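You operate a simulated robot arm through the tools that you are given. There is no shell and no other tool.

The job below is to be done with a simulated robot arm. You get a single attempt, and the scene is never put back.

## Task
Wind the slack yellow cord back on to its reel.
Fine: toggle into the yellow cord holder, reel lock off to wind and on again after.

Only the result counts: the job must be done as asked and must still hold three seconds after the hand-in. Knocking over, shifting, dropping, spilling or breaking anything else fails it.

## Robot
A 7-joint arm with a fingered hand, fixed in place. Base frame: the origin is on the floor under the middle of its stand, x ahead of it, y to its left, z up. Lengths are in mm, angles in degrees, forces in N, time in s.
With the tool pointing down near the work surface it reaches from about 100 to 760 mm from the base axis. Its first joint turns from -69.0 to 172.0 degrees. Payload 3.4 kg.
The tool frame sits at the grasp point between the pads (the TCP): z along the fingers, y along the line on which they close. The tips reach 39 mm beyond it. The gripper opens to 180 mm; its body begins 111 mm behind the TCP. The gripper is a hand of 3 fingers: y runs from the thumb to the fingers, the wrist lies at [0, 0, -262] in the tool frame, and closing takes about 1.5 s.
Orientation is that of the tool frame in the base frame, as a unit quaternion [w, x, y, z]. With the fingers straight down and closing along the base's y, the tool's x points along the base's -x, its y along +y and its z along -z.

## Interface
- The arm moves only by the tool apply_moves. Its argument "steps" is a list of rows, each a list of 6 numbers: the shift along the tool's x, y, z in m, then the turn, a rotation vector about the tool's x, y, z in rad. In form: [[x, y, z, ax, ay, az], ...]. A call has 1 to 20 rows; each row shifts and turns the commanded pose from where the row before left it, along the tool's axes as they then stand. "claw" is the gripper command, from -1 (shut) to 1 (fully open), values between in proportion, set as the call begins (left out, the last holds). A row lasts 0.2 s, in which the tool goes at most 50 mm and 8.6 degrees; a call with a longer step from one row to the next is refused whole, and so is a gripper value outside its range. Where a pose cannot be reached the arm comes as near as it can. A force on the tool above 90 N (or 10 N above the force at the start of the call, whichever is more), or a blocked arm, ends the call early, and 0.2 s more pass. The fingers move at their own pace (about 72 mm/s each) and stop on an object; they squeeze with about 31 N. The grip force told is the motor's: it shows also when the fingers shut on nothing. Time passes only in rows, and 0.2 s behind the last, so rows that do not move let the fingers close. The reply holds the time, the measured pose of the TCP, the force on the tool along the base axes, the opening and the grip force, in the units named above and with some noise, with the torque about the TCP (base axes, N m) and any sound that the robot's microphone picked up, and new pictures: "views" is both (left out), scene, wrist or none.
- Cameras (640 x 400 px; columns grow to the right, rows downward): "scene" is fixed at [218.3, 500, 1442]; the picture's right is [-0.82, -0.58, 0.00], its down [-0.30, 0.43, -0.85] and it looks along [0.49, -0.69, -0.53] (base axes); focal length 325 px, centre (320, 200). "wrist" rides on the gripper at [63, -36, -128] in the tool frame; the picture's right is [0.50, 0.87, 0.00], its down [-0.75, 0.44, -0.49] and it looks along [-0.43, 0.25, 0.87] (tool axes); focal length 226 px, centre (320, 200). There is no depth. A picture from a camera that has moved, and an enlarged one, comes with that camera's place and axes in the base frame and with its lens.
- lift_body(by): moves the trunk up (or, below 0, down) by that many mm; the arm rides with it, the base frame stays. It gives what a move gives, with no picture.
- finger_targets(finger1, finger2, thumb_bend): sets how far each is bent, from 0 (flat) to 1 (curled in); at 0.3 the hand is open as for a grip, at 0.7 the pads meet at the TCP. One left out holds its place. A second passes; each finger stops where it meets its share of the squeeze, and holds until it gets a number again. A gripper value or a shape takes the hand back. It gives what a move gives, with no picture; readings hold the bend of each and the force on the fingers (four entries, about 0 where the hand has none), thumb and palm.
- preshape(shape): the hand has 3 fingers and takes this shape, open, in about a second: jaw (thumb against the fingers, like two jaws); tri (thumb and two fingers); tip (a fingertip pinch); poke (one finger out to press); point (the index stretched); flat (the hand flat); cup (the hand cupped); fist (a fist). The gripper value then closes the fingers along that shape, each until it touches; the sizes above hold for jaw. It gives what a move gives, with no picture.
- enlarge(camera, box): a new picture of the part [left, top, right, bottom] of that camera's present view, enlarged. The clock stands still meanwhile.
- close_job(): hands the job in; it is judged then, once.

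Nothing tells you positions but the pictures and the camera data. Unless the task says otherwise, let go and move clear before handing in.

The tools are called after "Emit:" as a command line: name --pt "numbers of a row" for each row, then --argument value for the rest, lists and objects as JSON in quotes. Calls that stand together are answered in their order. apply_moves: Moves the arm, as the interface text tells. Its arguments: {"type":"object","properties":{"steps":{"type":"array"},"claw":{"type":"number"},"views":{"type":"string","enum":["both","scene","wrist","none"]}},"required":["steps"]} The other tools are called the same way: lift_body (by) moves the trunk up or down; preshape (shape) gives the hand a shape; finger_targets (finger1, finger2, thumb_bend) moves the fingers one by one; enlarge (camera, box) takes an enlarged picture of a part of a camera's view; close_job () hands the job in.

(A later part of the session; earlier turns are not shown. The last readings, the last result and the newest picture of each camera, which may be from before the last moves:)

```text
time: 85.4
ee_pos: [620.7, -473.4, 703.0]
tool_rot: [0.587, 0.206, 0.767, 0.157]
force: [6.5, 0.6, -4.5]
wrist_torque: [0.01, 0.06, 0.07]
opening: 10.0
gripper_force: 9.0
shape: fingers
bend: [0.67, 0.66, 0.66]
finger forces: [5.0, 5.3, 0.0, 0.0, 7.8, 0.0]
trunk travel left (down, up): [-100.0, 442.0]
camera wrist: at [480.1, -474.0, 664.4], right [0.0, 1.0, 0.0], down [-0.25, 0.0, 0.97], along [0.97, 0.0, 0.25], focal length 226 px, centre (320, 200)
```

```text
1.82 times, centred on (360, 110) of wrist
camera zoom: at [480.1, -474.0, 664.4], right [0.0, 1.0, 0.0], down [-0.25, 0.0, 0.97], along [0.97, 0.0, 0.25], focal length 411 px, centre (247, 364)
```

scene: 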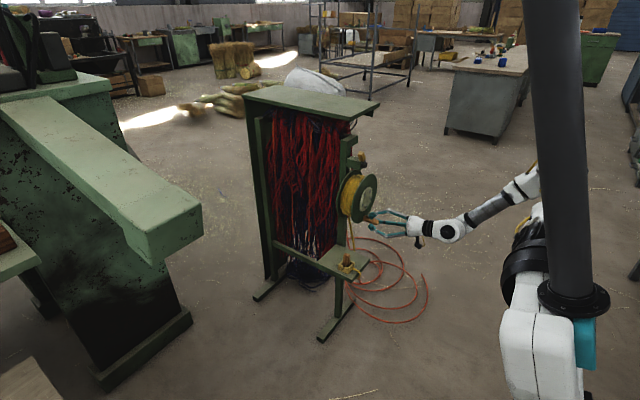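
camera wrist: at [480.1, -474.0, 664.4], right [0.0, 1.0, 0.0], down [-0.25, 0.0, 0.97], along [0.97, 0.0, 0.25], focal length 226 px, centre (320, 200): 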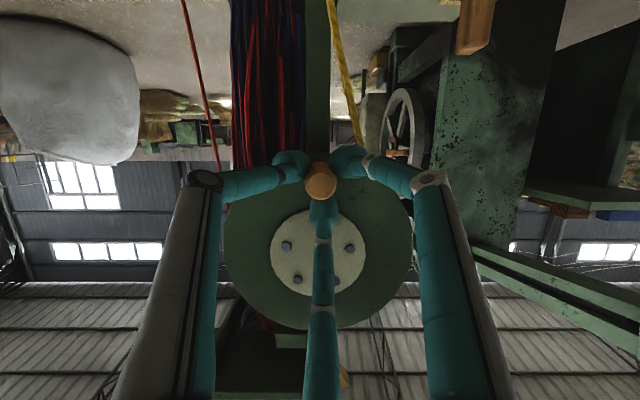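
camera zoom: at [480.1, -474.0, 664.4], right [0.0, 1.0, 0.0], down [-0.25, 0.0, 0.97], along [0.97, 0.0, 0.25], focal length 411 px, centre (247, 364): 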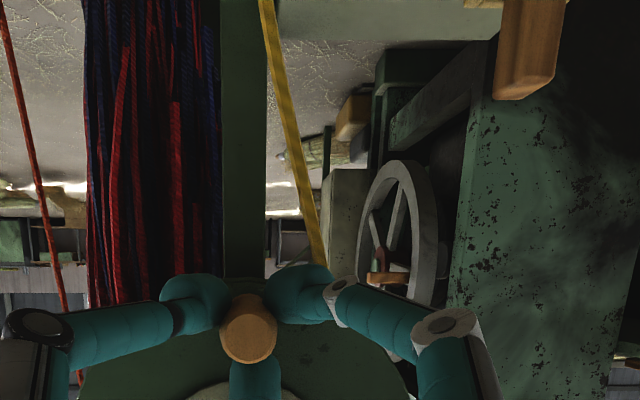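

Emit:
enlarge --camera "scene" --box '[335, 240, 385, 290]'

Emit:
enlarge --camera "scene" --box '[340, 195, 380, 255]'

```text
8.00 times, centred on (360, 265) of scene
camera zoom: at [218.3, 500.0, 1442.0], right [-0.82, -0.58, 0.0], down [-0.3, 0.43, -0.85], along [0.49, -0.69, -0.53], focal length 2603 px, centre (0, -320)
```

zoom: 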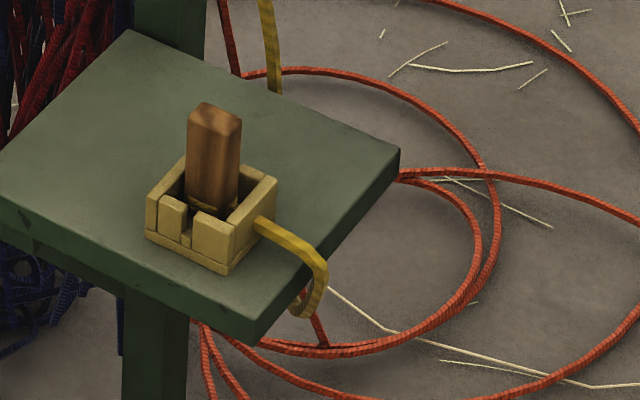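

```text
6.67 times, centred on (360, 225) of scene
camera zoom: at [218.3, 500.0, 1442.0], right [-0.82, -0.58, 0.0], down [-0.3, 0.43, -0.85], along [0.49, -0.69, -0.53], focal length 2169 px, centre (53, 33)
```

zoom: 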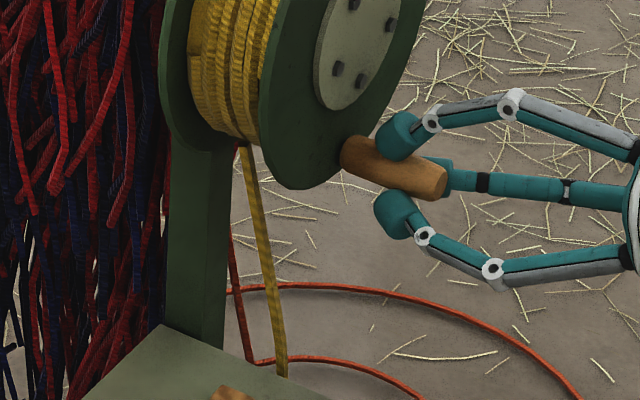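

Only a small hook of slack remains around the shelf edge. I'll continue in ~54° increments, watching the cord, toggle and force closely.

Emit:
apply_moves --pt "-0.01572 -0.02104 -0.00083 0 0 0" --pt "-0.0212 -0.01526 -0.00288 0 0 0" --pt "-0.0246 -0.00799 -0.00464 0 0 0" --pt "0 0 0 0 0 0" --views "none"

Emit:
enlarge --camera "scene" --box '[335, 235, 385, 290]'

Emit:
enlarge --camera "scene" --box '[340, 195, 380, 255]'

```text
time: 86.4
ee_pos: [621.4, -540.1, 734.9]
tool_rot: [0.588, 0.204, 0.767, 0.158]
force: [2.6, -4.3, -2.0]
wrist_torque: [-0.03, 0.01, -0.15]
opening: 9.7
gripper_force: 10.1
shape: fingers
bend: [0.68, 0.67, 0.66]
finger forces: [4.2, 6.4, 0.1, 0.0, 9.2, 0.0]
trunk travel left (down, up): [-100.0, 442.0]
```

```text
7.27 times, centred on (360, 262) of scene
camera zoom: at [218.3, 500.0, 1442.0], right [-0.82, -0.58, 0.0], down [-0.3, 0.43, -0.85], along [0.49, -0.69, -0.53], focal length 2366 px, centre (29, -254)
```

zoom: 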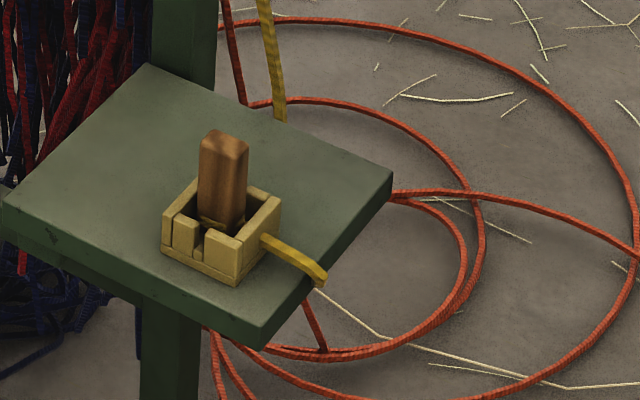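

```text
6.67 times, centred on (360, 225) of scene
camera zoom: at [218.3, 500.0, 1442.0], right [-0.82, -0.58, 0.0], down [-0.3, 0.43, -0.85], along [0.49, -0.69, -0.53], focal length 2169 px, centre (53, 33)
```

zoom: 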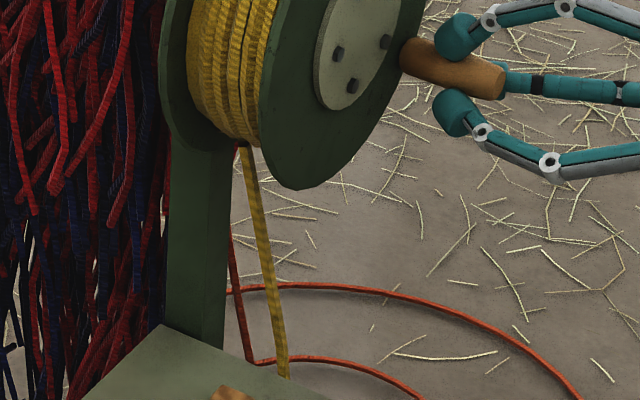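

The slack hook is nearly gone; the cord now just turns around the shelf's edge and back beneath it. Two more small 18° steps with checks.

Emit:
apply_moves --pt "-0.0128 4e-05 -0.003 0 0 0" --pt "-0.0128 3e-05 -0.003 0 0 0" --pt "0 0 0 0 0 0" --views "none"

Emit:
enlarge --camera "scene" --box '[335, 235, 385, 290]'

Emit:
enlarge --camera "scene" --box '[325, 150, 425, 290]'

```text
time: 87.2
ee_pos: [621.4, -553.3, 759.0]
tool_rot: [0.588, 0.204, 0.767, 0.157]
force: [-2.1, -4.2, -1.9]
wrist_torque: [-0.03, 0.03, -0.16]
opening: 9.5
gripper_force: 9.6
shape: fingers
bend: [0.68, 0.67, 0.66]
finger forces: [4.3, 7.0, 0.0, 0.1, 9.0, 0.0]
trunk travel left (down, up): [-100.0, 442.0]
```

```text
7.27 times, centred on (360, 262) of scene
camera zoom: at [218.3, 500.0, 1442.0], right [-0.82, -0.58, 0.0], down [-0.3, 0.43, -0.85], along [0.49, -0.69, -0.53], focal length 2366 px, centre (29, -254)
```

zoom: 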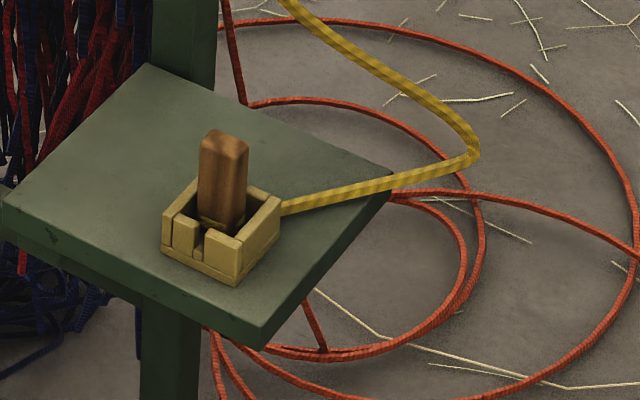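

```text
2.86 times, centred on (375, 220) of scene
camera zoom: at [218.3, 500.0, 1442.0], right [-0.82, -0.58, 0.0], down [-0.3, 0.43, -0.85], along [0.49, -0.69, -0.53], focal length 930 px, centre (163, 143)
```

zoom: 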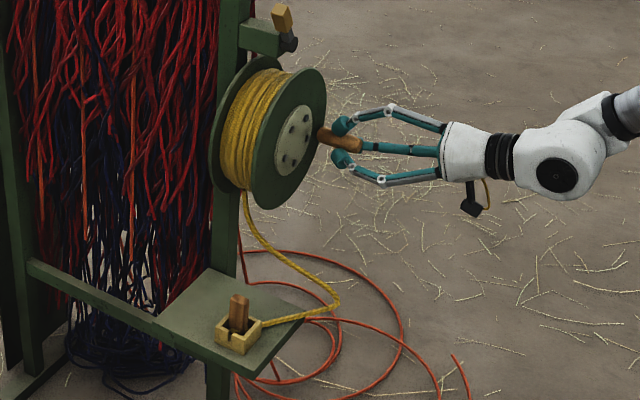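

The cord has now come up over the shelf and runs in a curve directly from drum to holder. There's still visible sag, so I'll wind another 54°.

Emit:
apply_moves --pt "-0.02409 0.00812 -0.00668 0 0 0" --pt "-0.02022 0.01537 -0.00675 0 0 0" --pt "-0.01437 0.02113 -0.00617 0 0 0" --pt "0 0 0 0 0 0" --views "none"

Emit:
enlarge --camera "scene" --box '[335, 235, 385, 290]'

Emit:
enlarge --camera "scene" --box '[325, 150, 425, 290]'

```text
time: 88.2
ee_pos: [623.3, -541.3, 837.6]
tool_rot: [0.588, 0.203, 0.767, 0.157]
force: [-8.5, -1.0, 3.3]
wrist_torque: [-0.01, -0.04, -0.06]
opening: 9.2
gripper_force: 10.8
shape: fingers
bend: [0.69, 0.67, 0.67]
finger forces: [4.8, 9.1, 0.0, 0.1, 7.6, 0.0]
trunk travel left (down, up): [-100.0, 442.0]
```

```text
7.27 times, centred on (360, 262) of scene
camera zoom: at [218.3, 500.0, 1442.0], right [-0.82, -0.58, 0.0], down [-0.3, 0.43, -0.85], along [0.49, -0.69, -0.53], focal length 2366 px, centre (29, -254)
```

zoom: 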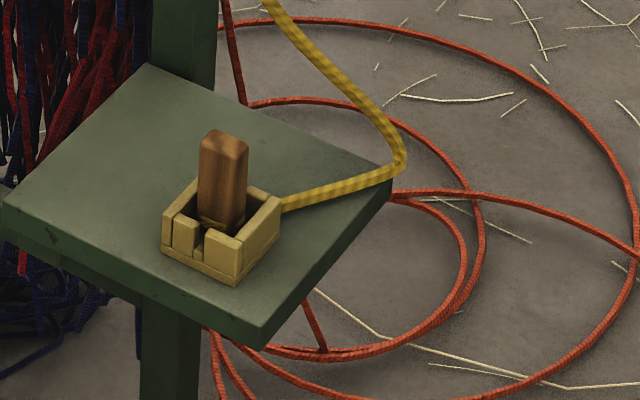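

```text
2.86 times, centred on (375, 220) of scene
camera zoom: at [218.3, 500.0, 1442.0], right [-0.82, -0.58, 0.0], down [-0.3, 0.43, -0.85], along [0.49, -0.69, -0.53], focal length 930 px, centre (163, 143)
```

zoom: 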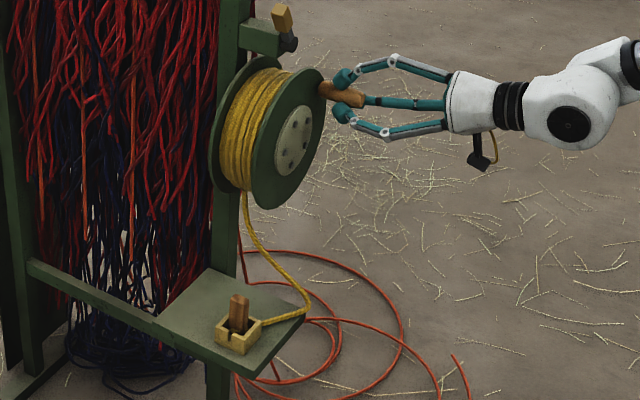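

Sag is shrinking steadily and the toggle is undisturbed. Another 54°.

Emit:
apply_moves --pt "-0.00712 0.0248 -0.00498 0 0 0" --pt "0.00083 0.02605 -0.0033 0 0 0" --pt "0.00871 0.02476 -0.0013 0 0 0" --pt "0 0 0 0 0 0" --views "none"

Emit:
enlarge --camera "scene" --box '[335, 235, 385, 290]'

Emit:
enlarge --camera "scene" --box '[325, 150, 425, 290]'

```text
time: 89.2
ee_pos: [622.7, -474.9, 872.1]
tool_rot: [0.587, 0.205, 0.767, 0.157]
force: [0.8, 1.3, -2.4]
wrist_torque: [-0.01, 0.02, 0.05]
opening: 9.0
gripper_force: 10.1
shape: fingers
bend: [0.68, 0.67, 0.67]
finger forces: [5.4, 7.1, 0.1, 0.0, 7.2, 0.0]
trunk travel left (down, up): [-100.0, 442.0]
```

```text
7.27 times, centred on (360, 262) of scene
camera zoom: at [218.3, 500.0, 1442.0], right [-0.82, -0.58, 0.0], down [-0.3, 0.43, -0.85], along [0.49, -0.69, -0.53], focal length 2366 px, centre (29, -254)
```

zoom: 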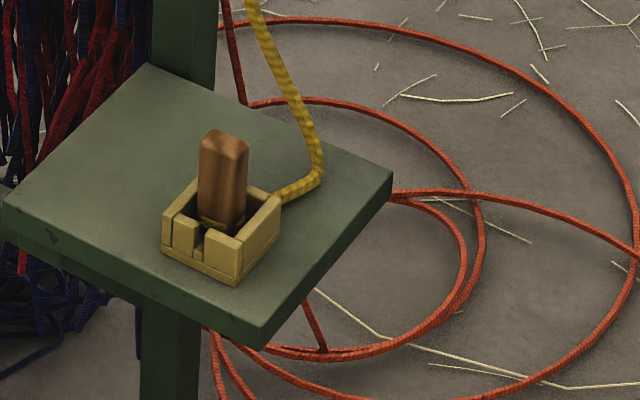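

```text
2.86 times, centred on (375, 220) of scene
camera zoom: at [218.3, 500.0, 1442.0], right [-0.82, -0.58, 0.0], down [-0.3, 0.43, -0.85], along [0.49, -0.69, -0.53], focal length 930 px, centre (163, 143)
```

zoom: 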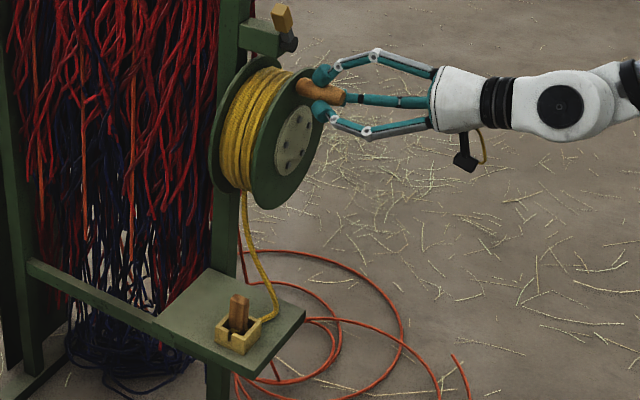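

Nearly there: the kink is now just beside the holder. A final careful 18°.

Emit:
apply_moves --pt "0.00786 0.01052 0.00041 0 0 0" --pt "0.00786 0.01052 0.00042 0 0 0" --pt "0 0 0 0 0 0" --views "none"

Emit:
enlarge --camera "scene" --box '[335, 235, 385, 290]'

Emit:
enlarge --camera "scene" --box '[340, 195, 380, 275]'

```text
time: 90.0
ee_pos: [622.7, -450.2, 868.4]
tool_rot: [0.588, 0.204, 0.767, 0.157]
force: [-0.2, 0.3, 0.3]
wrist_torque: [0.01, -0.05, 0.01]
opening: 9.3
gripper_force: 9.5
shape: fingers
bend: [0.68, 0.67, 0.67]
finger forces: [5.0, 7.8, 0.0, 0.0, 7.2, 0.1]
trunk travel left (down, up): [-100.0, 442.0]
```

```text
7.27 times, centred on (360, 262) of scene
camera zoom: at [218.3, 500.0, 1442.0], right [-0.82, -0.58, 0.0], down [-0.3, 0.43, -0.85], along [0.49, -0.69, -0.53], focal length 2366 px, centre (29, -254)
```

zoom: 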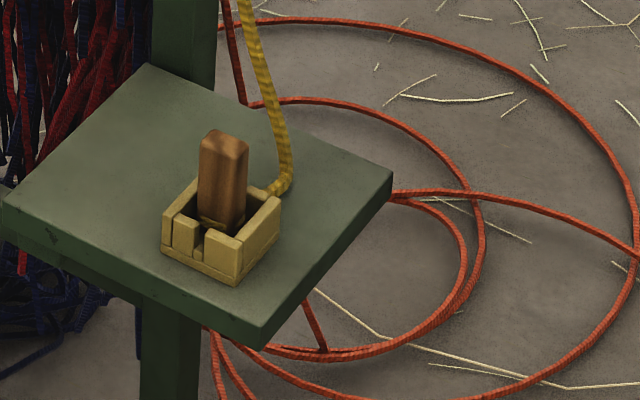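

```text
5.00 times, centred on (360, 235) of scene
camera zoom: at [218.3, 500.0, 1442.0], right [-0.82, -0.58, 0.0], down [-0.3, 0.43, -0.85], along [0.49, -0.69, -0.53], focal length 1627 px, centre (120, 25)
```

zoom: 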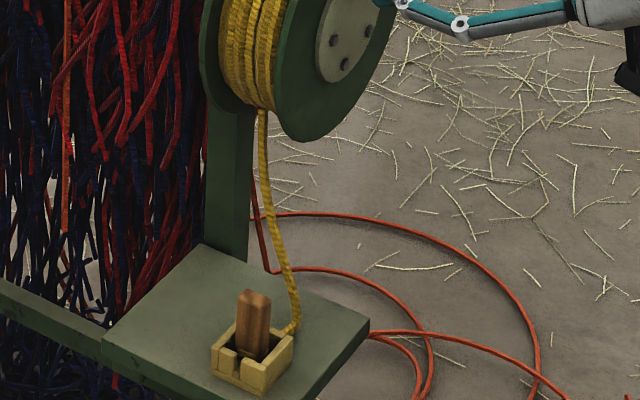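

The cord now runs almost directly from the drum to the holder. One more 9° nip while watching the toggle.

Emit:
apply_moves --pt "0.0048 0.0046 0.0005 0 0 0" --pt "0.005 0.0042 0.0007 0 0 0" --pt "0 0 0 0 0 0" --views "none"

Emit:
enlarge --camera "scene" --box '[335, 235, 385, 290]'

Emit:
enlarge --camera "scene" --box '[340, 195, 380, 275]'

```text
time: 90.8
ee_pos: [621.2, -437.1, 865.0]
tool_rot: [0.588, 0.204, 0.767, 0.157]
force: [-1.4, -1.0, -2.7]
wrist_torque: [-0.06, 0.02, -0.03]
opening: 9.0
gripper_force: 10.0
shape: fingers
bend: [0.68, 0.67, 0.67]
finger forces: [4.8, 7.1, 0.0, 0.1, 8.2, 0.0]
trunk travel left (down, up): [-100.0, 442.0]
```

```text
7.27 times, centred on (360, 262) of scene
camera zoom: at [218.3, 500.0, 1442.0], right [-0.82, -0.58, 0.0], down [-0.3, 0.43, -0.85], along [0.49, -0.69, -0.53], focal length 2366 px, centre (29, -254)
```

zoom: 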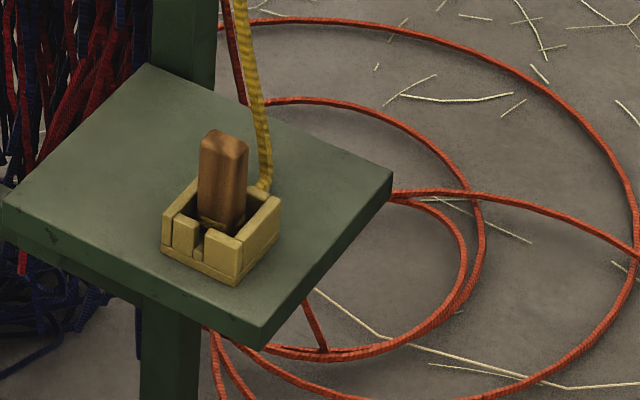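

```text
5.00 times, centred on (360, 235) of scene
camera zoom: at [218.3, 500.0, 1442.0], right [-0.82, -0.58, 0.0], down [-0.3, 0.43, -0.85], along [0.49, -0.69, -0.53], focal length 1627 px, centre (120, 25)
```

zoom: 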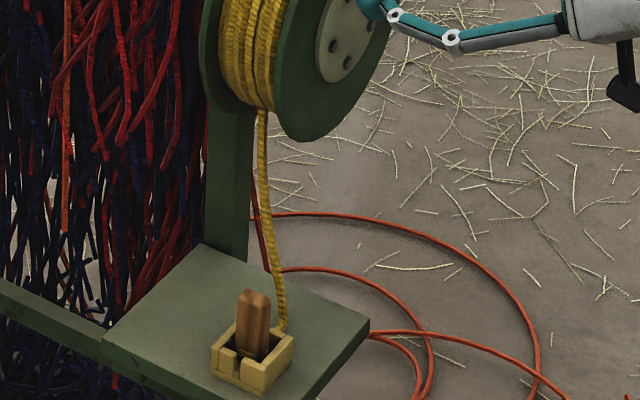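

The cord is now practically straight between drum and holder, with the toggle undisturbed. I'll stop winding here, open the fingers gently, and check that the reel stays put.

Emit:
finger_targets --finger1 0.64 --finger2 0.64 --thumb_bend 0.64

Emit:
finger_targets --finger1 0.57 --finger2 0.57 --thumb_bend 0.57

Emit:
enlarge --camera "wrist" --box '[220, 90, 420, 260]'

Emit:
enlarge --camera "scene" --box '[325, 150, 425, 290]'

```text
time: 91.8
ee_pos: [621.9, -436.5, 863.4]
tool_rot: [0.588, 0.204, 0.767, 0.156]
force: [0.3, 0.0, 0.2]
wrist_torque: [-0.01, -0.06, -0.05]
opening: 17.8
gripper_force: 0.1
shape: fingers
bend: [0.64, 0.64, 0.64]
finger forces: [0.1, 0.7, 0.0, 0.0, 0.0, 0.0]
trunk travel left (down, up): [-100.0, 442.0]
```

```text
time: 92.8
ee_pos: [621.4, -437.7, 863.0]
tool_rot: [0.588, 0.204, 0.767, 0.157]
force: [0.4, 0.5, 0.6]
wrist_torque: [-0.01, -0.01, 0.01]
opening: 48.7
gripper_force: 0.0
shape: fingers
bend: [0.56, 0.56, 0.56]
finger forces: [0.1, 0.0, 0.1, 0.0, 0.0, 0.0]
trunk travel left (down, up): [-100.0, 442.0]
```

```text
2.35 times, centred on (320, 175) of wrist
camera zoom: at [481.4, -439.5, 825.7], right [0.0, 1.0, 0.0], down [-0.25, 0.0, 0.97], along [0.97, 0.0, 0.25], focal length 532 px, centre (320, 259)
```

zoom: 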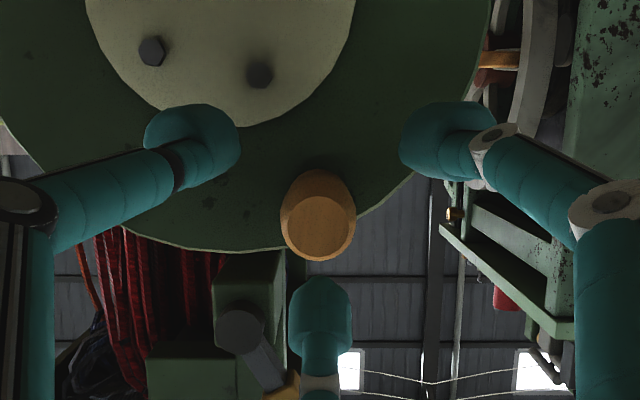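

```text
2.86 times, centred on (375, 220) of scene
camera zoom: at [218.3, 500.0, 1442.0], right [-0.82, -0.58, 0.0], down [-0.3, 0.43, -0.85], along [0.49, -0.69, -0.53], focal length 930 px, centre (163, 143)
```

zoom: 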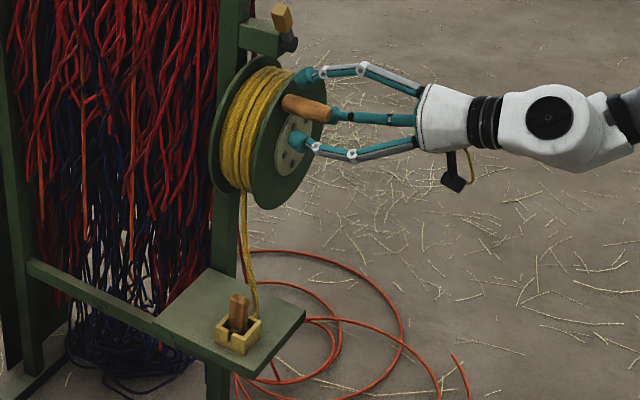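

The reel holds its position. Now withdrawing from the handle and going back up in front of the lever.

Emit:
apply_moves --pt "0.0062 -0.0036 -0.0266 0 0 0" --pt "0.0062 -0.0036 -0.0266 0 0 0" --pt "-0.0304 0.0135 -0.0089 0 0 0" --pt "-0.0304 0.0135 -0.0089 0 0 0" --pt "-0.0304 0.0135 -0.0089 0 0 0" --pt "-0.0304 0.0135 -0.0089 0 0 0" --pt "0 0 0 0 0 0" --views "both"

Emit:
finger_targets --finger1 0.57 --finger2 0.5 --thumb_bend 0.57

Emit:
enlarge --camera "wrist" --box '[220, 60, 420, 260]'

Emit:
enlarge --camera "scene" --box '[325, 150, 425, 290]'

```text
time: 94.4
ee_pos: [566.7, -452.0, 1000.7]
tool_rot: [0.588, 0.204, 0.767, 0.157]
force: [0.9, -0.3, -0.6]
wrist_torque: [0.02, -0.01, -0.01]
opening: 48.6
gripper_force: 0.0
shape: fingers
bend: [0.56, 0.56, 0.56]
finger forces: [0.1, 0.0, 0.0, 0.1, 0.1, 0.1]
trunk travel left (down, up): [-100.0, 442.0]
camera wrist: at [426.8, -453.7, 962.4], right [0.0, 1.0, 0.0], down [-0.25, 0.0, 0.97], along [0.97, 0.0, 0.25], focal length 226 px, centre (320, 200)
```

scene: 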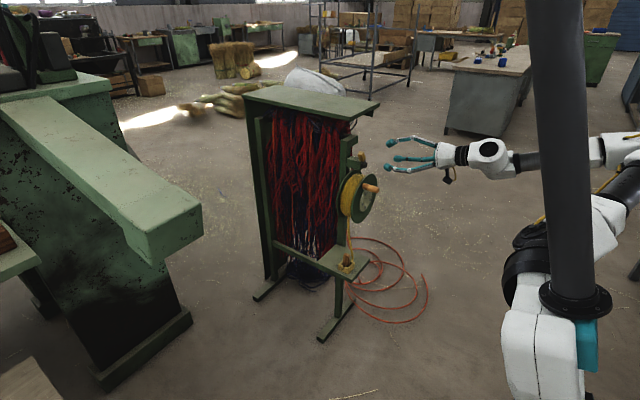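
wrist: 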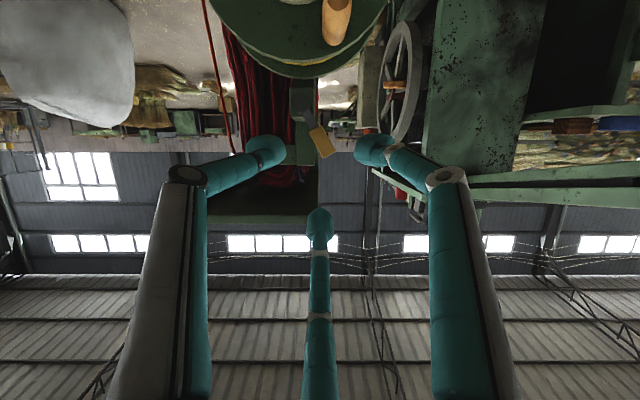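

```text
time: 95.4
ee_pos: [566.9, -452.4, 1000.3]
tool_rot: [0.588, 0.204, 0.767, 0.157]
force: [0.0, -0.1, -0.3]
wrist_torque: [0.0, -0.01, 0.01]
opening: 48.7
gripper_force: 0.1
shape: fingers
bend: [0.56, 0.5, 0.56]
finger forces: [0.0, 0.1, 0.0, 0.0, 0.1, 0.0]
trunk travel left (down, up): [-100.0, 442.0]
```

```text
2.00 times, centred on (320, 160) of wrist
camera zoom: at [426.8, -453.5, 962.2], right [0.0, 1.0, 0.0], down [-0.25, 0.0, 0.97], along [0.97, 0.0, 0.25], focal length 452 px, centre (320, 280)
```

zoom: 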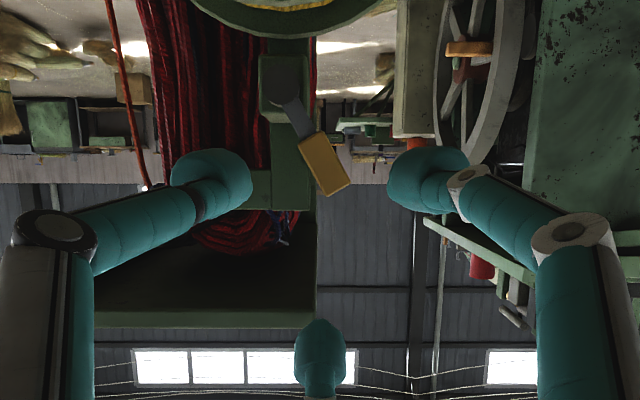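

```text
2.86 times, centred on (375, 220) of scene
camera zoom: at [218.3, 500.0, 1442.0], right [-0.82, -0.58, 0.0], down [-0.3, 0.43, -0.85], along [0.49, -0.69, -0.53], focal length 930 px, centre (163, 143)
```

zoom: 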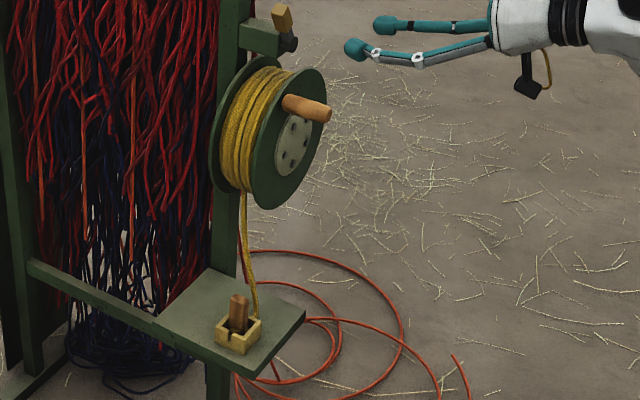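

Before locking, I'll check once more how straight the cord is.

Emit:
enlarge --camera "scene" --box '[335, 205, 375, 280]'

Emit:
enlarge --camera "scene" --box '[338, 245, 370, 277]'

```text
5.33 times, centred on (355, 242) of scene
camera zoom: at [218.3, 500.0, 1442.0], right [-0.82, -0.58, 0.0], down [-0.3, 0.43, -0.85], along [0.49, -0.69, -0.53], focal length 1735 px, centre (133, -27)
```

zoom: 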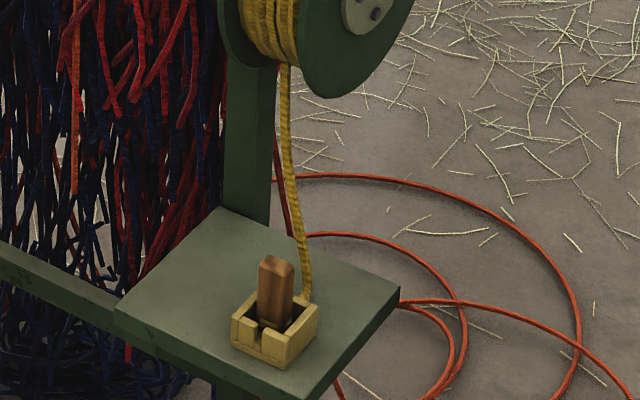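

```text
12.50 times, centred on (354, 261) of scene
camera zoom: at [218.3, 500.0, 1442.0], right [-0.82, -0.58, 0.0], down [-0.3, 0.43, -0.85], along [0.49, -0.69, -0.53], focal length 4067 px, centre (-105, -562)
```

zoom: 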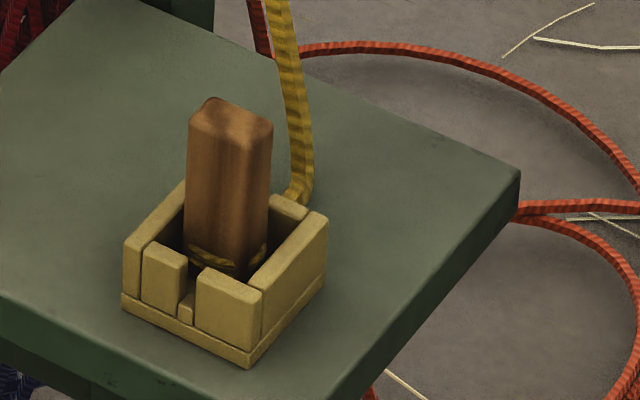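

The toggle sits in the holder and the cord runs from the drum straight to its slot. Now advancing around the lever knob to swing it back toward −y (locked).

Emit:
apply_moves --pt "-0.0063 0.0036 0.027 0 0 0" --pt "-0.0063 0.0036 0.027 0 0 0" --pt "-0.0063 0.0036 0.027 0 0 0" --pt "-0.0045 0.0026 0.0193 0 0 0" --pt "0 0 0 0 0 0" --views "none"

Emit:
enlarge --camera "wrist" --box '[240, 60, 400, 220]'

Emit:
enlarge --camera "scene" --box '[336, 125, 416, 185]'

```text
time: 96.6
ee_pos: [671.5, -452.7, 1000.2]
tool_rot: [0.587, 0.205, 0.767, 0.157]
force: [-0.4, 0.3, 0.1]
wrist_torque: [0.0, 0.0, 0.03]
opening: 48.5
gripper_force: 0.1
shape: fingers
bend: [0.56, 0.5, 0.56]
finger forces: [0.0, 0.0, 0.1, 0.1, 0.1, 0.0]
trunk travel left (down, up): [-100.0, 442.0]
```

```text
2.50 times, centred on (320, 140) of wrist
camera zoom: at [530.4, -453.9, 961.3], right [0.0, 1.0, 0.0], down [-0.25, 0.0, 0.97], along [0.97, 0.0, 0.25], focal length 565 px, centre (320, 350)
```

zoom: 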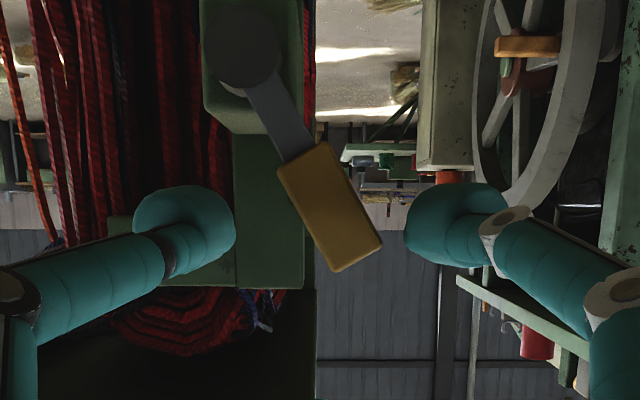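

```text
6.67 times, centred on (376, 155) of scene
camera zoom: at [218.3, 500.0, 1442.0], right [-0.82, -0.58, 0.0], down [-0.3, 0.43, -0.85], along [0.49, -0.69, -0.53], focal length 2169 px, centre (-53, 500)
```

zoom: 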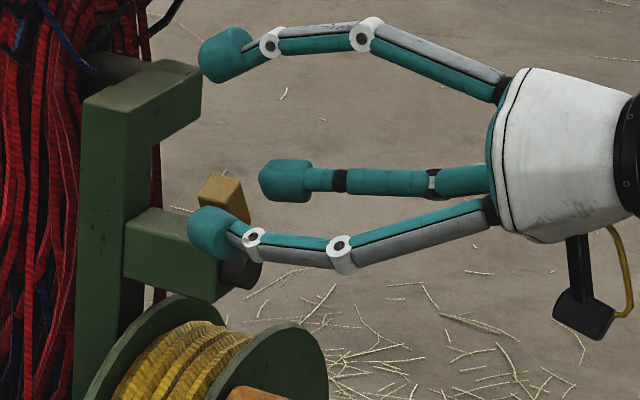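

Emit:
apply_moves --pt "-0.002 0.0011 0.0085 0 0 0" --pt "-0.002 0.0011 0.0085 0 0 0" --pt "-0.004 -0.0069 0 0 0 0" --pt "-0.004 -0.0069 0 0 0 0" --pt "-0.004 -0.0069 0 0 0 0" --pt "-0.004 -0.0069 0 0 0 0" --pt "-0.004 -0.0069 0 0 0 0" --pt "0 0 0 0 0 0" --views "none"

Emit:
enlarge --camera "wrist" --box '[240, 60, 400, 220]'

Emit:
enlarge --camera "scene" --box '[336, 125, 416, 185]'

```text
time: 98.4
ee_pos: [689.3, -490.4, 999.5]
tool_rot: [0.587, 0.206, 0.767, 0.157]
force: [0.1, 0.8, 0.6]
wrist_torque: [0.02, -0.02, 0.04]
opening: 50.1
gripper_force: 0.5
shape: fingers
bend: [0.56, 0.5, 0.56]
finger forces: [0.3, 0.0, 0.0, 0.0, 0.0, 0.0]
trunk travel left (down, up): [-100.0, 442.0]
```

```text
2.50 times, centred on (320, 140) of wrist
camera zoom: at [547.9, -492.7, 961.9], right [0.0, 1.0, 0.0], down [-0.25, 0.0, 0.97], along [0.97, 0.0, 0.25], focal length 565 px, centre (320, 350)
```

zoom: 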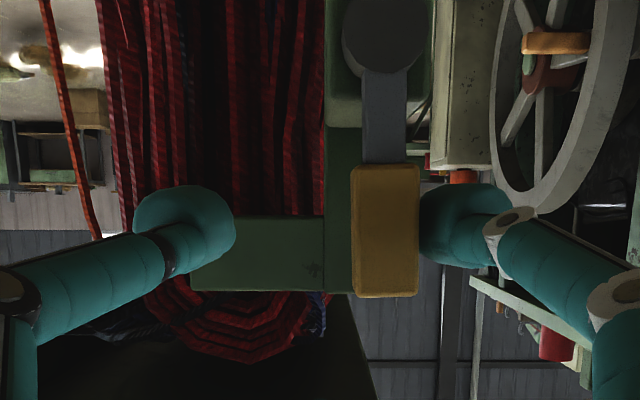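

```text
6.67 times, centred on (376, 155) of scene
camera zoom: at [218.3, 500.0, 1442.0], right [-0.82, -0.58, 0.0], down [-0.3, 0.43, -0.85], along [0.49, -0.69, -0.53], focal length 2169 px, centre (-53, 500)
```

zoom: 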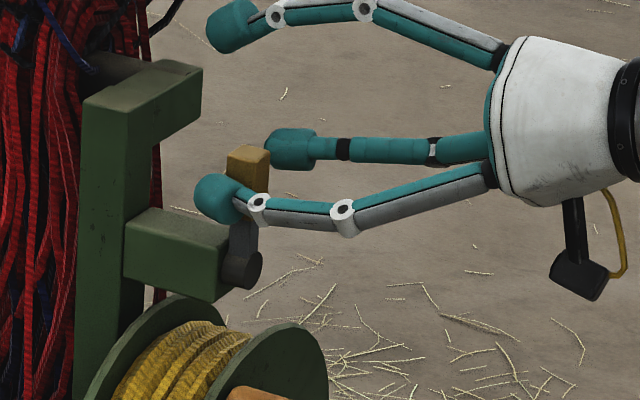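

The lever is back to vertical with finger1 pushing. Continuing toward −y until the stop.

Emit:
apply_moves --pt "-0.004 -0.0069 0 0 0 0" --pt "-0.004 -0.0069 0 0 0 0" --pt "-0.004 -0.0069 0 0 0 0" --pt "-0.0025 -0.0043 0 0 0 0" --pt "0 0 0 0 0 0" --views "none"

Emit:
enlarge --camera "wrist" --box '[240, 60, 400, 220]'

Emit:
enlarge --camera "scene" --box '[336, 125, 416, 185]'

```text
time: 99.6
ee_pos: [689.3, -520.2, 1000.9]
tool_rot: [0.588, 0.205, 0.767, 0.157]
force: [0.1, 0.2, 0.0]
wrist_torque: [-0.05, 0.0, -0.01]
opening: 49.5
gripper_force: 0.3
shape: fingers
bend: [0.56, 0.5, 0.56]
finger forces: [0.1, 0.1, 0.0, 0.1, 0.0, 0.0]
trunk travel left (down, up): [-100.0, 442.0]
```

```text
2.50 times, centred on (320, 140) of wrist
camera zoom: at [548.1, -521.6, 962.3], right [0.0, 1.0, 0.0], down [-0.25, 0.0, 0.97], along [0.97, 0.0, 0.25], focal length 565 px, centre (320, 350)
```

zoom: 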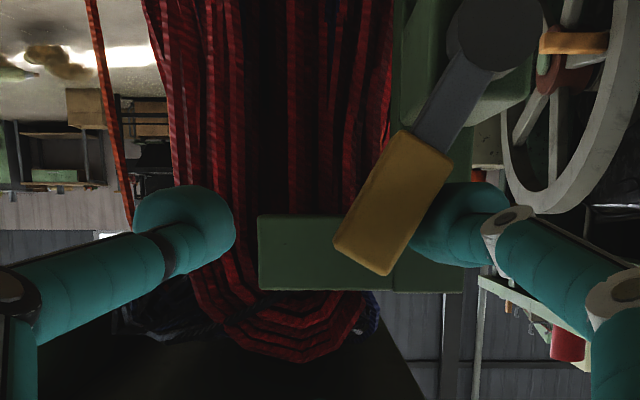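

```text
6.67 times, centred on (376, 155) of scene
camera zoom: at [218.3, 500.0, 1442.0], right [-0.82, -0.58, 0.0], down [-0.3, 0.43, -0.85], along [0.49, -0.69, -0.53], focal length 2169 px, centre (-53, 500)
```

zoom: 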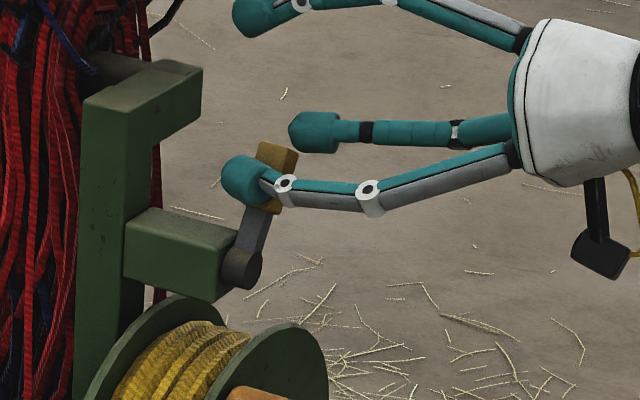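

Emit:
apply_moves --pt "-0.0025 -0.0043 0 0 0 0" --pt "-0.002 -0.0035 0 0 0 0" --pt "0 0 0 0 0 0" --views "none"

Emit:
enlarge --camera "wrist" --box '[240, 60, 400, 220]'

```text
time: 100.4
ee_pos: [687.7, -528.1, 1001.5]
tool_rot: [0.588, 0.204, 0.767, 0.157]
force: [-0.3, 3.3, 0.0]
wrist_torque: [0.11, -0.03, 0.1]
opening: 55.3
gripper_force: 1.4
shape: fingers
bend: [0.53, 0.5, 0.56]
finger forces: [3.0, 0.0, 0.0, 0.0, 0.0, 0.1]
trunk travel left (down, up): [-100.0, 442.0]
```

```text
2.50 times, centred on (320, 140) of wrist
camera zoom: at [547.7, -530.1, 963.1], right [0.0, 1.0, 0.0], down [-0.25, 0.0, 0.97], along [0.97, 0.0, 0.25], focal length 565 px, centre (320, 350)
```

zoom: 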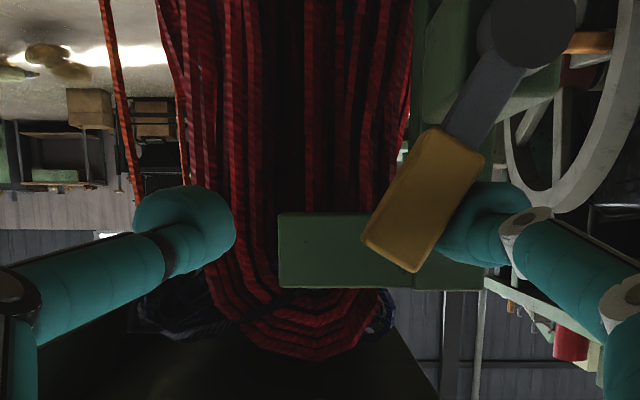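

The lever is against its −y stop (3 N on finger1). A small extra press to seat it, then I'll back off.

Emit:
apply_moves --pt "-0.002 -0.0035 0 0 0 0" --pt "0 0 0 0 0 0" --views "none"

Emit:
apply_moves --pt "0.0035 0.0061 0 0 0 0" --pt "0.003 0.0052 0 0 0 0" --pt "0.0036 -0.0021 -0.0155 0 0 0" --pt "0.0036 -0.0021 -0.0155 0 0 0" --pt "0.0036 -0.0021 -0.0155 0 0 0" --pt "0.0072 -0.0042 -0.031 0 0 0" --pt "0 0 0 0 0 0" --views "both"

Emit:
enlarge --camera "scene" --box '[325, 130, 425, 290]'

Emit:
enlarge --camera "scene" --box '[336, 135, 392, 175]'

Emit:
enlarge --camera "scene" --box '[335, 205, 375, 280]'

```text
time: 101.0
ee_pos: [687.2, -532.3, 1001.4]
tool_rot: [0.588, 0.204, 0.767, 0.157]
force: [-0.5, 5.7, 0.5]
wrist_torque: [0.17, -0.04, 0.15]
opening: 58.8
gripper_force: 1.5
shape: fingers
bend: [0.52, 0.5, 0.56]
finger forces: [4.5, 0.0, 0.0, 0.0, 0.0, 0.0]
trunk travel left (down, up): [-100.0, 442.0]
```

```text
time: 102.6
ee_pos: [607.2, -519.5, 999.6]
tool_rot: [0.587, 0.205, 0.767, 0.158]
force: [0.0, 0.5, 0.8]
wrist_torque: [0.03, 0.02, 0.04]
opening: 49.2
gripper_force: 0.0
shape: fingers
bend: [0.56, 0.5, 0.56]
finger forces: [0.1, 0.0, 0.0, 0.1, 0.1, 0.0]
trunk travel left (down, up): [-100.0, 442.0]
camera wrist: at [466.6, -521.7, 961.8], right [0.0, 1.0, 0.0], down [-0.25, 0.0, 0.97], along [0.97, 0.0, 0.25], focal length 226 px, centre (320, 200)
```

scene: 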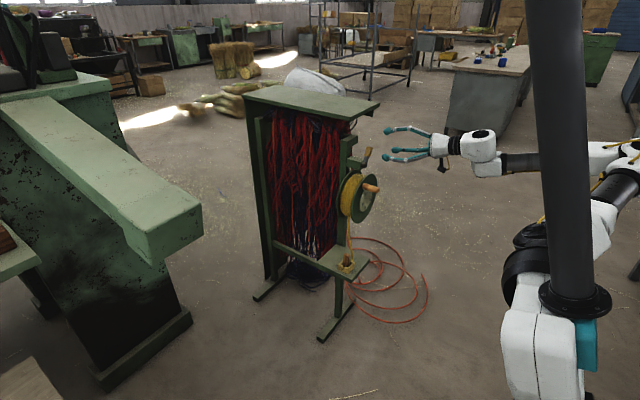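
wrist: 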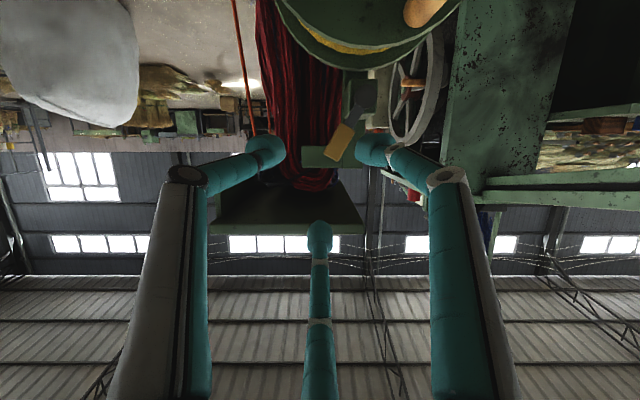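

```text
2.50 times, centred on (375, 210) of scene
camera zoom: at [218.3, 500.0, 1442.0], right [-0.82, -0.58, 0.0], down [-0.3, 0.43, -0.85], along [0.49, -0.69, -0.53], focal length 813 px, centre (182, 175)
```

zoom: 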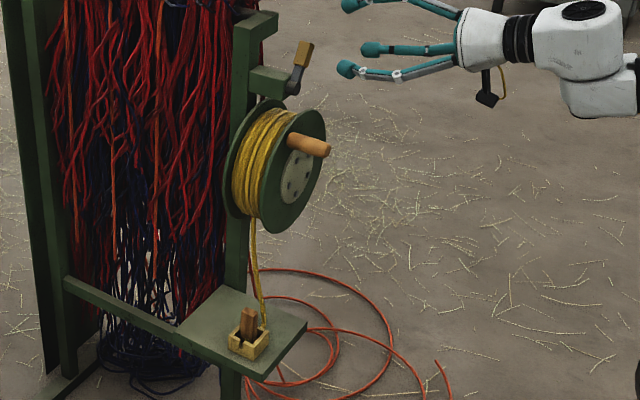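

```text
10.00 times, centred on (364, 155) of scene
camera zoom: at [218.3, 500.0, 1442.0], right [-0.82, -0.58, 0.0], down [-0.3, 0.43, -0.85], along [0.49, -0.69, -0.53], focal length 3254 px, centre (-120, 650)
```

zoom: 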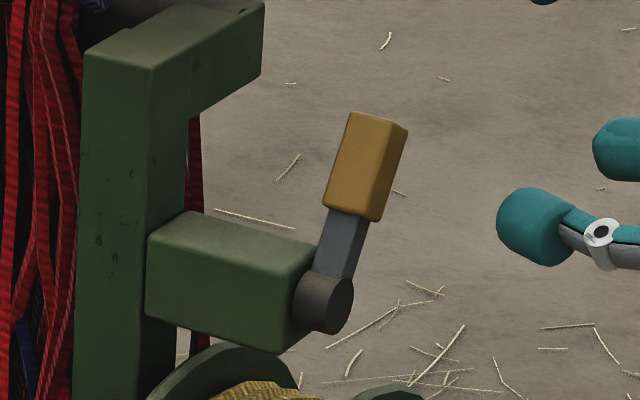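

```text
5.33 times, centred on (355, 242) of scene
camera zoom: at [218.3, 500.0, 1442.0], right [-0.82, -0.58, 0.0], down [-0.3, 0.43, -0.85], along [0.49, -0.69, -0.53], focal length 1735 px, centre (133, -27)
```

zoom: 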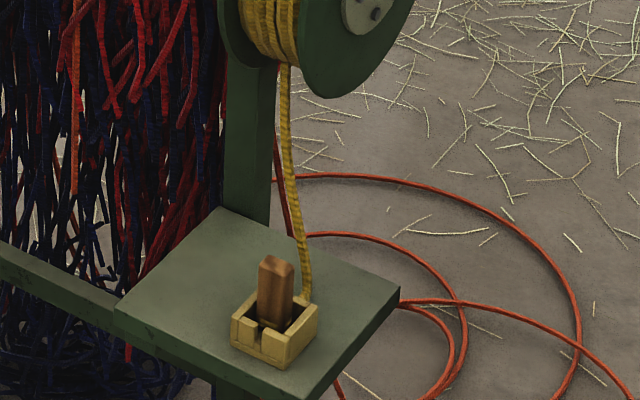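

The lever is back at its original locked angle, the cord is wound and the toggle is in its holder. I'll take one front look at the cord with the wrist camera to judge any remaining slack before finishing.

Emit:
apply_moves --pt "0.0235 0.024 -0.0193 0 0 0" --pt "0.0235 0.024 -0.0193 0 0 0" --pt "0.0385 -0.0152 0.0104 0 0 0" --pt "0.0385 -0.0152 0.0104 0 0 0" --pt "0.0385 -0.0152 0.0104 0 0 0" --pt "0.0385 -0.0152 0.0104 0 0 0" --pt "0.0385 -0.0152 0.0104 0 0 0" --pt "0.0335 -0.0193 0.0104 0 0 0" --pt "0.0335 -0.0193 0.0104 0 0 0" --pt "0 0 0 0 0 0" --views "both"

Emit:
enlarge --camera "wrist" --box '[180, 20, 420, 200]'

```text
time: 104.8
ee_pos: [563.6, -423.8, 705.6]
tool_rot: [0.588, 0.204, 0.767, 0.157]
force: [0.6, -0.1, 0.3]
wrist_torque: [-0.01, -0.01, -0.02]
opening: 49.2
gripper_force: 0.1
shape: fingers
bend: [0.56, 0.5, 0.56]
finger forces: [0.0, 0.0, 0.0, 0.1, 0.0, 0.0]
trunk travel left (down, up): [-100.0, 442.0]
camera wrist: at [422.8, -425.1, 666.3], right [0.0, 1.0, 0.0], down [-0.25, 0.0, 0.97], along [0.97, 0.0, 0.25], focal length 226 px, centre (320, 200)
```

scene: 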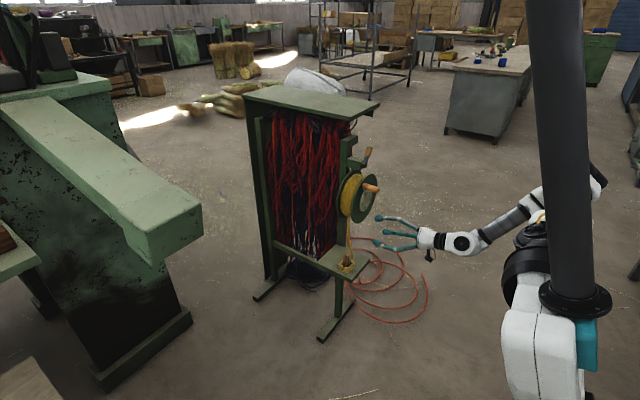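
wrist: 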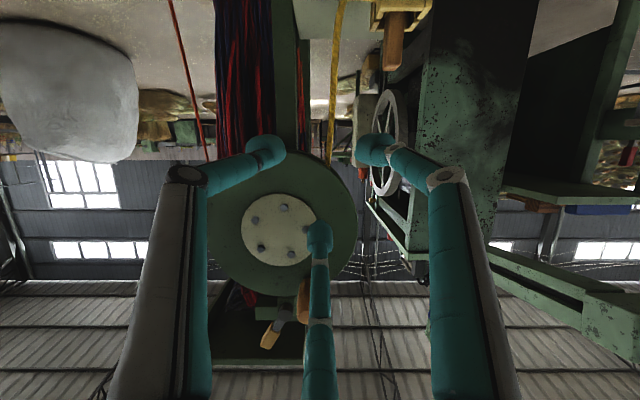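

```text
2.22 times, centred on (300, 110) of wrist
camera zoom: at [422.8, -425.1, 666.3], right [0.0, 1.0, 0.0], down [-0.25, 0.0, 0.97], along [0.97, 0.0, 0.25], focal length 502 px, centre (364, 400)
```

zoom: 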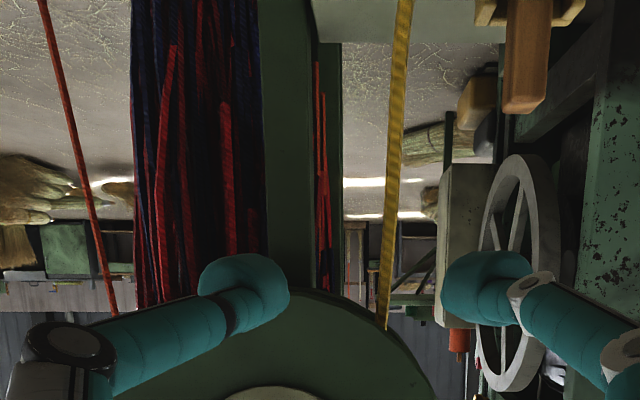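

Emit:
apply_moves --pt "0.0335 -0.0193 0.0104 0 0 0" --pt "0.0335 -0.0193 0.0104 0 0 0" --pt "0 0 0 0 0 0" --views "wrist"

Emit:
enlarge --camera "wrist" --box '[280, 40, 440, 240]'

Emit:
enlarge --camera "wrist" --box '[310, 60, 400, 150]'

```text
time: 105.6
ee_pos: [565.9, -425.1, 623.7]
tool_rot: [0.588, 0.204, 0.767, 0.157]
force: [0.2, 0.2, -0.3]
wrist_torque: [0.01, 0.0, -0.01]
opening: 49.1
gripper_force: 0.1
shape: fingers
bend: [0.56, 0.5, 0.56]
finger forces: [0.0, 0.0, 0.1, 0.0, 0.0, 0.0]
trunk travel left (down, up): [-100.0, 442.0]
camera wrist: at [425.2, -426.0, 584.0], right [0.0, 1.0, 0.0], down [-0.25, 0.0, 0.97], along [0.97, 0.0, 0.25], focal length 226 px, centre (320, 200)
```

wrist: 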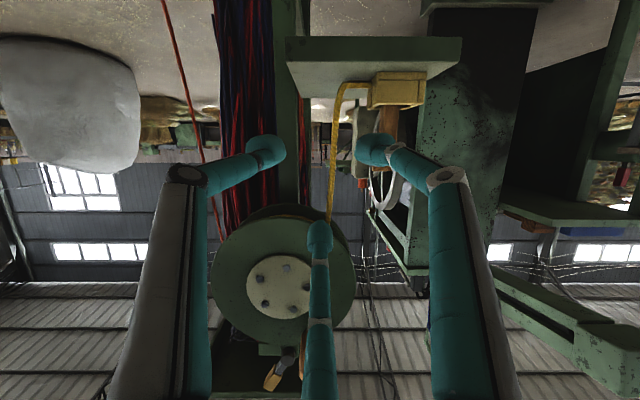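

```text
2.00 times, centred on (360, 140) of wrist
camera zoom: at [425.2, -426.0, 584.0], right [0.0, 1.0, 0.0], down [-0.25, 0.0, 0.97], along [0.97, 0.0, 0.25], focal length 452 px, centre (240, 320)
```

zoom: 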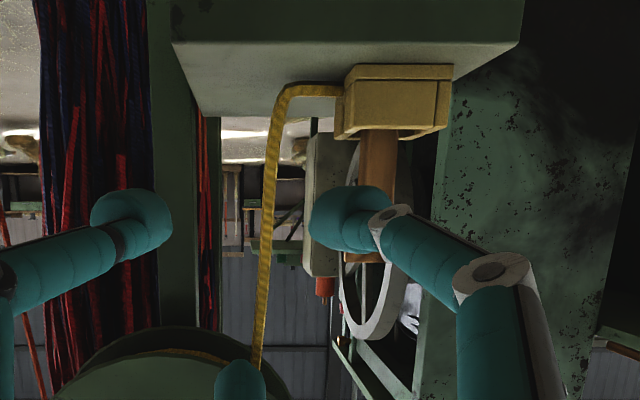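

```text
4.44 times, centred on (355, 105) of wrist
camera zoom: at [425.2, -426.0, 584.0], right [0.0, 1.0, 0.0], down [-0.25, 0.0, 0.97], along [0.97, 0.0, 0.25], focal length 1005 px, centre (164, 622)
```

zoom: 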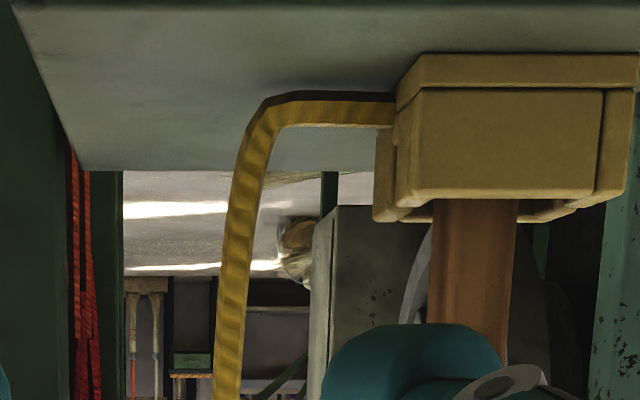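

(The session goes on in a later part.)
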